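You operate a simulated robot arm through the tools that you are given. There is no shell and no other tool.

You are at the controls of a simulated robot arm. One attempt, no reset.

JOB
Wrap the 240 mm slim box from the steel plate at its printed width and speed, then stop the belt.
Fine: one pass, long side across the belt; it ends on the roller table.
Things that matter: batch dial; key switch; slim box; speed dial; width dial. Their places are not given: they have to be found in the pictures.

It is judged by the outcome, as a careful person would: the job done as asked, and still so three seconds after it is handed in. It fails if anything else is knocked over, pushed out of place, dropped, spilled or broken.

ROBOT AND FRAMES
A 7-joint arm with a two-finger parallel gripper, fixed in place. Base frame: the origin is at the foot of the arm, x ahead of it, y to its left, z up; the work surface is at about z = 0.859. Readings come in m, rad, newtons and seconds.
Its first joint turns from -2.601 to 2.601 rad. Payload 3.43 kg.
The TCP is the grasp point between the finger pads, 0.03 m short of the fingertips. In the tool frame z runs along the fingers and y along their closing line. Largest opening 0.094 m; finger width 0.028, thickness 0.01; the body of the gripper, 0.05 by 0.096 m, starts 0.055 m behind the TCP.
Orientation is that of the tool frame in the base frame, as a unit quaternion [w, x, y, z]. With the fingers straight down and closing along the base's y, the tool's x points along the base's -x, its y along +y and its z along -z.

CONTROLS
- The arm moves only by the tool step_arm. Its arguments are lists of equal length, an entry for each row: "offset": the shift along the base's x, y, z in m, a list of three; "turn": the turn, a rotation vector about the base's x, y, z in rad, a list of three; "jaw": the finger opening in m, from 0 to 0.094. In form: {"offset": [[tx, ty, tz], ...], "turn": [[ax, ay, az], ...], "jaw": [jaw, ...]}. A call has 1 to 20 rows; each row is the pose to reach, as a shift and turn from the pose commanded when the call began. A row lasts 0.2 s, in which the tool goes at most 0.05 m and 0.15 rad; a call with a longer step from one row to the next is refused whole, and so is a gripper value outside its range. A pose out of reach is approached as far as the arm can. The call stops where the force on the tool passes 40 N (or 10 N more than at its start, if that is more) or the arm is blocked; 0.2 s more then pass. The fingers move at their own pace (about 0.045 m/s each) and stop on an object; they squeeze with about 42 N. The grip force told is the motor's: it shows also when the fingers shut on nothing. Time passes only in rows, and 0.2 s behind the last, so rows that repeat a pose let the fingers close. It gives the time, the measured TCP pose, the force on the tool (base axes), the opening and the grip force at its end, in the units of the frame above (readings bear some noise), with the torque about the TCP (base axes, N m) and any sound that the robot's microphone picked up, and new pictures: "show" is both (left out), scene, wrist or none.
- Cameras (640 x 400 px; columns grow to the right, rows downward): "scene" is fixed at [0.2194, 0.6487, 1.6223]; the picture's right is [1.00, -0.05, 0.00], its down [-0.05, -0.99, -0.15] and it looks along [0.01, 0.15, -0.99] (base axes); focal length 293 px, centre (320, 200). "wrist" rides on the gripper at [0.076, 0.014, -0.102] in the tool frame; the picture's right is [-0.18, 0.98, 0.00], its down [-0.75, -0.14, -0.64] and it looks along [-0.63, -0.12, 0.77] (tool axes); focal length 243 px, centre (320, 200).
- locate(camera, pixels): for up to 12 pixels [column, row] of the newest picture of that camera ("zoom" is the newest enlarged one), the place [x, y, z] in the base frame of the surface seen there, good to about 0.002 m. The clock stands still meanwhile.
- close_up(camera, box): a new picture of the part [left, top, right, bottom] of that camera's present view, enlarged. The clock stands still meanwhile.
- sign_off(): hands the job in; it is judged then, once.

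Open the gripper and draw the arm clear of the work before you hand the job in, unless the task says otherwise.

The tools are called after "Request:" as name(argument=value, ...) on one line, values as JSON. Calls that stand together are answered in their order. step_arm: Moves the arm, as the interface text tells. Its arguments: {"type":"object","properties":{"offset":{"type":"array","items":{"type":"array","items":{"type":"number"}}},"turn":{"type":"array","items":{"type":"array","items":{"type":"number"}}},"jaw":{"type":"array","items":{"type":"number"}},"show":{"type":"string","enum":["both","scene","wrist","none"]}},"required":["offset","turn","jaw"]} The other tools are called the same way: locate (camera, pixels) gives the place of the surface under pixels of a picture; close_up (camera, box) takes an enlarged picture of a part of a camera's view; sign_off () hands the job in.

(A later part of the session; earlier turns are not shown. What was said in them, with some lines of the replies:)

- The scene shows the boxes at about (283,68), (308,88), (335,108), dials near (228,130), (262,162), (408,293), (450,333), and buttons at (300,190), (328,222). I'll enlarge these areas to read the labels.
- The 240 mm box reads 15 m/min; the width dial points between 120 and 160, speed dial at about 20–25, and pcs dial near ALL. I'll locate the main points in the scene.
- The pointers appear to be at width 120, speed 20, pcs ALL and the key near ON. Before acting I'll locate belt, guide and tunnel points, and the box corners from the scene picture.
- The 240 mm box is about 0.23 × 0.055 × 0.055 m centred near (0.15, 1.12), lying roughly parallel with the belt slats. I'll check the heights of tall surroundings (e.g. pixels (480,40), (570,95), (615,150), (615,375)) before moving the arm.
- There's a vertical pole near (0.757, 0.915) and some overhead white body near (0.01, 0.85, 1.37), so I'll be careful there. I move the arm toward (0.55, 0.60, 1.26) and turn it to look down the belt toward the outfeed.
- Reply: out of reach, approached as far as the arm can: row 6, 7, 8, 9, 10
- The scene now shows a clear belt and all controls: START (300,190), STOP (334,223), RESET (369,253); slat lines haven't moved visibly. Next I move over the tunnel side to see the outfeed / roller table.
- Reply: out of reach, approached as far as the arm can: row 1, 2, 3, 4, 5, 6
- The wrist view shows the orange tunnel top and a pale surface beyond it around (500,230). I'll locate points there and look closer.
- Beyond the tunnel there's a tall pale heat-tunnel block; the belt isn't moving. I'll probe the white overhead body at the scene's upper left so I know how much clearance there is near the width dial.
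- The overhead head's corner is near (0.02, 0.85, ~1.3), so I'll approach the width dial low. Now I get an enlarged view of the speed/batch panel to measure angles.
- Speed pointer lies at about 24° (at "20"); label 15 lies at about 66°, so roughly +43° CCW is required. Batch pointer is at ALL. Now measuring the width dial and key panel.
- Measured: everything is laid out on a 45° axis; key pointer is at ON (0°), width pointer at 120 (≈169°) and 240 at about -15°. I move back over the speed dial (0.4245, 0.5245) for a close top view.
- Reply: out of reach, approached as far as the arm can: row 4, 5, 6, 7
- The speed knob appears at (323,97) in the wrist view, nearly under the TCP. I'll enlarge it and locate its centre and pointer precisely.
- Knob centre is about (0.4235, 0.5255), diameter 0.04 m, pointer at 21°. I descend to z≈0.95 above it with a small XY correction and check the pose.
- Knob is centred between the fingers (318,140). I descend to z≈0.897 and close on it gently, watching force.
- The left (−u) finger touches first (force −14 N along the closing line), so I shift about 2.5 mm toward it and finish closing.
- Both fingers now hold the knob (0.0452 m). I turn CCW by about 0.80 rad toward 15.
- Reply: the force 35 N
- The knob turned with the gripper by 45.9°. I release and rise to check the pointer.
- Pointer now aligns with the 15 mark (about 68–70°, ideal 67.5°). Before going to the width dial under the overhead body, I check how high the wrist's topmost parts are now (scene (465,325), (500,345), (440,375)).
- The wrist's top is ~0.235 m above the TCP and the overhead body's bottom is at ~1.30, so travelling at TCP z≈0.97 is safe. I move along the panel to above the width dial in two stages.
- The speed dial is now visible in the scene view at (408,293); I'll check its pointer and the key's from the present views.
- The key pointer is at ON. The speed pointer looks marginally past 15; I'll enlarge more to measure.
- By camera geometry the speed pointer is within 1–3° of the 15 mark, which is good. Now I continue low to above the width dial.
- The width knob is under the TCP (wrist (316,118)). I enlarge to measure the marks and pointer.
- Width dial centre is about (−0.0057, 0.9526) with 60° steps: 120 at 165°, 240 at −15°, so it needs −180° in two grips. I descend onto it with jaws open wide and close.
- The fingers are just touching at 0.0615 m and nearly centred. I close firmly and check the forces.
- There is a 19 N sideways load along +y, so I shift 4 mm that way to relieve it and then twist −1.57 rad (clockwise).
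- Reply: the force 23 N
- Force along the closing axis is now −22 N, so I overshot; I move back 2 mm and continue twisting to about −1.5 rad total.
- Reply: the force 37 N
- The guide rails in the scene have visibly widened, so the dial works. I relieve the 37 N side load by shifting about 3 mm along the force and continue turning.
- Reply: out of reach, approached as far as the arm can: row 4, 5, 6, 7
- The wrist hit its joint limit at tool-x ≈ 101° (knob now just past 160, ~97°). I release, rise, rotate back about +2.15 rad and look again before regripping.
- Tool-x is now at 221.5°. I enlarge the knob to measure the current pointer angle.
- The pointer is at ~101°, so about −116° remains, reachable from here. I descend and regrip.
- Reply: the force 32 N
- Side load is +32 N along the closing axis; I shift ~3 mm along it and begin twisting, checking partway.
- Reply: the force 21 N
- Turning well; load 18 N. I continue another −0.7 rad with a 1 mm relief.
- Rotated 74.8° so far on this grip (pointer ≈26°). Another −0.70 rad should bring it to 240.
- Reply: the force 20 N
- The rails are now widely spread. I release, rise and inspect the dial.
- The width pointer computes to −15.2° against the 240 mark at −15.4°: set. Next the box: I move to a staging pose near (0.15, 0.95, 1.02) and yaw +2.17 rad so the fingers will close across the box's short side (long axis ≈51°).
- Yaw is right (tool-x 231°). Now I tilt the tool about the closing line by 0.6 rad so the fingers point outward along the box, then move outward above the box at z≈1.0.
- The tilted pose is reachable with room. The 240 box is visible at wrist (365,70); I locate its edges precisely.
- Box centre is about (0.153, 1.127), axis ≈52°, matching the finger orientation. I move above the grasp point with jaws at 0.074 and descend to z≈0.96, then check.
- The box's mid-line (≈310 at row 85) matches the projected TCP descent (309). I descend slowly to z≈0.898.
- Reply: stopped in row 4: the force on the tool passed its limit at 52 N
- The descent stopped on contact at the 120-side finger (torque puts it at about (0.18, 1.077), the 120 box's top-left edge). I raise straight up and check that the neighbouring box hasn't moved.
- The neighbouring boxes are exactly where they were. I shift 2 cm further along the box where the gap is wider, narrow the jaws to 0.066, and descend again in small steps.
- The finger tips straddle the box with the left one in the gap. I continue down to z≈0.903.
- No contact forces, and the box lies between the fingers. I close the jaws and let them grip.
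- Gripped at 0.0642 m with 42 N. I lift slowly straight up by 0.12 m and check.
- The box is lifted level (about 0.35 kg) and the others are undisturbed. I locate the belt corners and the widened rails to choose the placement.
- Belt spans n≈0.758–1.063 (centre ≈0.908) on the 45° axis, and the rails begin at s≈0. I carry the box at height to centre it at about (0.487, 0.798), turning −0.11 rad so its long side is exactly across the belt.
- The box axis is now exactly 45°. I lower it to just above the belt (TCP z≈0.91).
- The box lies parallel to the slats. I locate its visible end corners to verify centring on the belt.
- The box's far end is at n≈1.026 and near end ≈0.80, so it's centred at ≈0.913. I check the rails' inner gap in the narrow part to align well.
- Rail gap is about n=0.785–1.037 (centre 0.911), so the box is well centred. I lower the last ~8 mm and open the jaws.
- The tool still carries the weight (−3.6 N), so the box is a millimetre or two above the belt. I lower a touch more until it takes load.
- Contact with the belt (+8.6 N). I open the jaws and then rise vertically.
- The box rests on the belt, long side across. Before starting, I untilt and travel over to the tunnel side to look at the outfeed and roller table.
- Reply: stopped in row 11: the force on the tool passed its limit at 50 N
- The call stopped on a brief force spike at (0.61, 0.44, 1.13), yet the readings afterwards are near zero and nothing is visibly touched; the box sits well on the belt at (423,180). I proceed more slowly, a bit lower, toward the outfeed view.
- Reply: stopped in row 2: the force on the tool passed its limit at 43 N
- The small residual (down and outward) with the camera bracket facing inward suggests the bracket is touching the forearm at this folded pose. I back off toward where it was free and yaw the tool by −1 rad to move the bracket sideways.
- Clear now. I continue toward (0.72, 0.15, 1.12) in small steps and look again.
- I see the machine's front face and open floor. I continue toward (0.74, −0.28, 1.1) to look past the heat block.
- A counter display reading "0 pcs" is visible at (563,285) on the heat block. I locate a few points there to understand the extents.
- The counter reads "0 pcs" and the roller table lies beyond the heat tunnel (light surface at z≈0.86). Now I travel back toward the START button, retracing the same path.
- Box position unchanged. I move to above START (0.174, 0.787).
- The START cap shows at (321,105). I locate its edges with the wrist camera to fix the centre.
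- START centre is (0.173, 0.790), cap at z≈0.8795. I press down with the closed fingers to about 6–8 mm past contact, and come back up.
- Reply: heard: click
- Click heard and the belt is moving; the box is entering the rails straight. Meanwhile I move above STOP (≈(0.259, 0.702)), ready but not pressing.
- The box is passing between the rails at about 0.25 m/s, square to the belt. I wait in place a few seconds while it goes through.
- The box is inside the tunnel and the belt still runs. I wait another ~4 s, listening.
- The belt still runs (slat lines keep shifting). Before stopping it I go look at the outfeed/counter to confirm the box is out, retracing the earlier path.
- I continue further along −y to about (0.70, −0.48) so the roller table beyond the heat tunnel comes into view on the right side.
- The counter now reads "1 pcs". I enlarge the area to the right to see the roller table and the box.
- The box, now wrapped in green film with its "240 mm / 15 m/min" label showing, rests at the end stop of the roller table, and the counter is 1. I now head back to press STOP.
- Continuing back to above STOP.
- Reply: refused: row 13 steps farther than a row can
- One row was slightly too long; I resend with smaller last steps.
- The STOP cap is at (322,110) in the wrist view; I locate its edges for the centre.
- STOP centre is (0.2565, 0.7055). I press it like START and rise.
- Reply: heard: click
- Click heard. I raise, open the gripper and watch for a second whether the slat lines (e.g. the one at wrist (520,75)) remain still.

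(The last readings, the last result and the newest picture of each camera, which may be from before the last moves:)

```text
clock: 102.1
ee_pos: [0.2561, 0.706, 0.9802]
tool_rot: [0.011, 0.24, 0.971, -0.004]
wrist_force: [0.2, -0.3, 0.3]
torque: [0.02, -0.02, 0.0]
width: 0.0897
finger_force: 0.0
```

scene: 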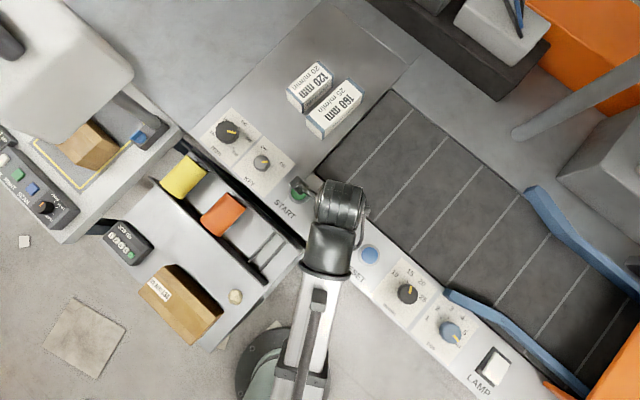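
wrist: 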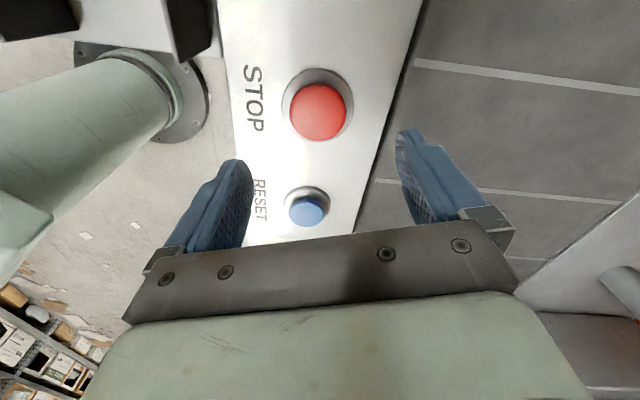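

The slat lines look unchanged after 1.2 s. I draw the arm up and back clear of the panel and compare again over a different interval.

Request:
step_arm(offset=[[0.0, 0.0, 0.03], [0.01, -0.02, 0.06], [0.02, -0.04, 0.09], [0.03, -0.06, 0.11], [0.04, -0.07, 0.12]], turn=[[0, 0, 0], [0, 0, 0], [0, 0, 0], [0, 0, 0], [0, 0, 0]], jaw=[0.09, 0.09, 0.09, 0.09, 0.09])

Request:
close_up(camera="scene", box=[200, 60, 480, 360])

```text
clock: 103.3
ee_pos: [0.2974, 0.6349, 1.1035]
tool_rot: [0.011, 0.239, 0.971, -0.004]
wrist_force: [0.0, 0.0, -0.3]
torque: [0.01, 0.02, 0.03]
width: 0.0901
finger_force: 0.0
```

scene: 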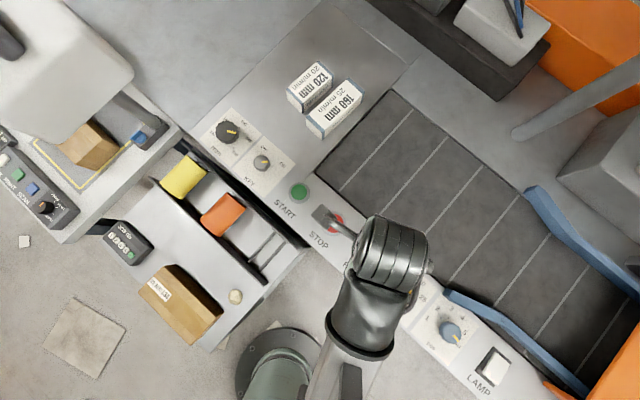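
wrist: 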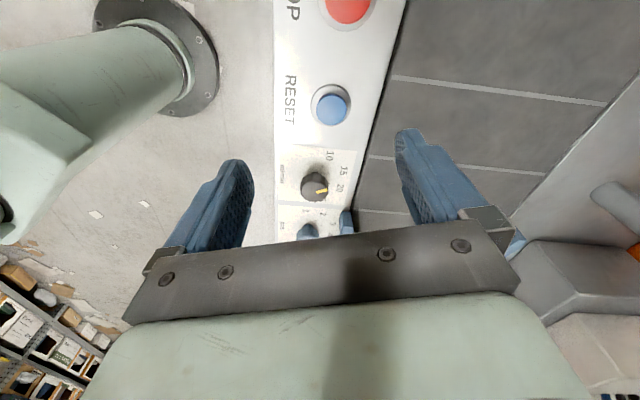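

```text
1.33 times, centred on (340, 210) of scene
```

zoom: 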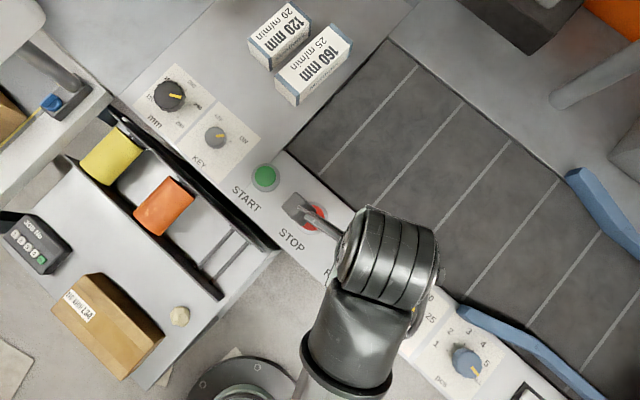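

The lines appear the same again, but the interval was also 1.2 s; I take one short 0.4 s step to rule out aliasing.

Request:
step_arm(offset=[[0.0, -0.01, 0.01]], turn=[[0, 0, 0]], jaw=[0.09], show="scene")

Request:
close_up(camera="scene", box=[200, 60, 480, 360])

Request:
close_up(camera="scene", box=[205, 105, 305, 205])

```text
clock: 103.7
ee_pos: [0.2966, 0.6236, 1.1127]
tool_rot: [0.011, 0.24, 0.971, -0.004]
wrist_force: [-0.1, -0.1, -1.0]
torque: [-0.02, -0.01, 0.02]
width: 0.0898
finger_force: 0.1
```

scene: 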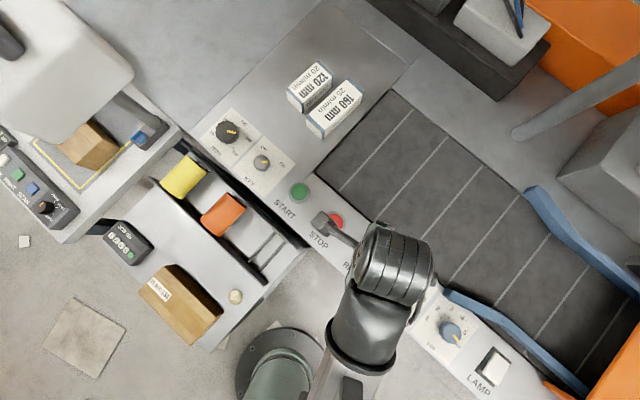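

```text
1.33 times, centred on (340, 210) of scene
```

zoom: 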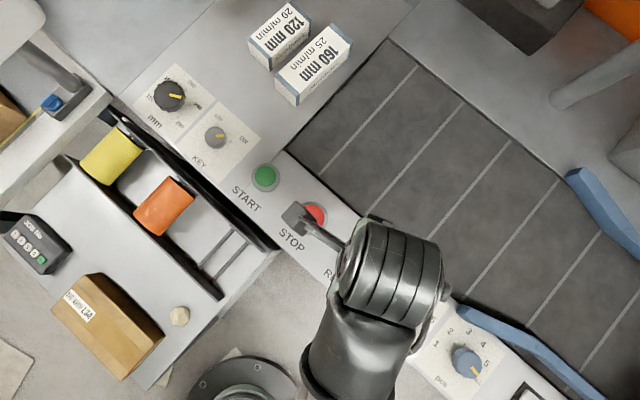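

```text
4.00 times, centred on (255, 155) of scene
```

zoom: 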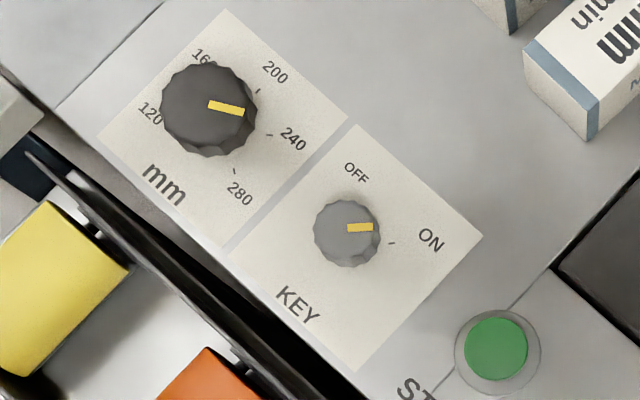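

The slat lines are identical after 0.4 s too, so the belt is stopped. The width is at 240, the speed is at 15, the key and batch dial are untouched, the neighbouring boxes haven't moved, and the wrapped box lies on the roller table. The gripper is open and clear, so I hand the job in.

Request:
sign_off()

```text
The job is handed in.
```

The 240 mm box is wrapped and on the roller table, and the belt is stopped. I've handed the job in.

- **Settings:** the width dial is at 240 and the speed dial is at 15 m/min. The speed pointer sits within about 1–3° of its mark. I left the batch dial on ALL and the key switch ON, as I found them.
- **Pass:** the box went through once, long side across the belt, between the widened guide rails. The machine's counter went from 0 to 1 pcs. I saw the box, in green film, at the end stop of the roller table before I pressed STOP.
- **Belt:** after STOP, the slat lines stayed put over several checks, including one 0.4 s apart.
- **Contacts on the way:**
  - On the first try at the box, a finger came down on the edge of the 120 mm box with about 50 N. I backed off, and the 120 mm and 160 mm boxes looked unmoved afterwards.
  - The arm also stopped twice on force while I was moving toward the outfeed. It was most likely the camera bracket touching the forearm, and nothing looked disturbed.
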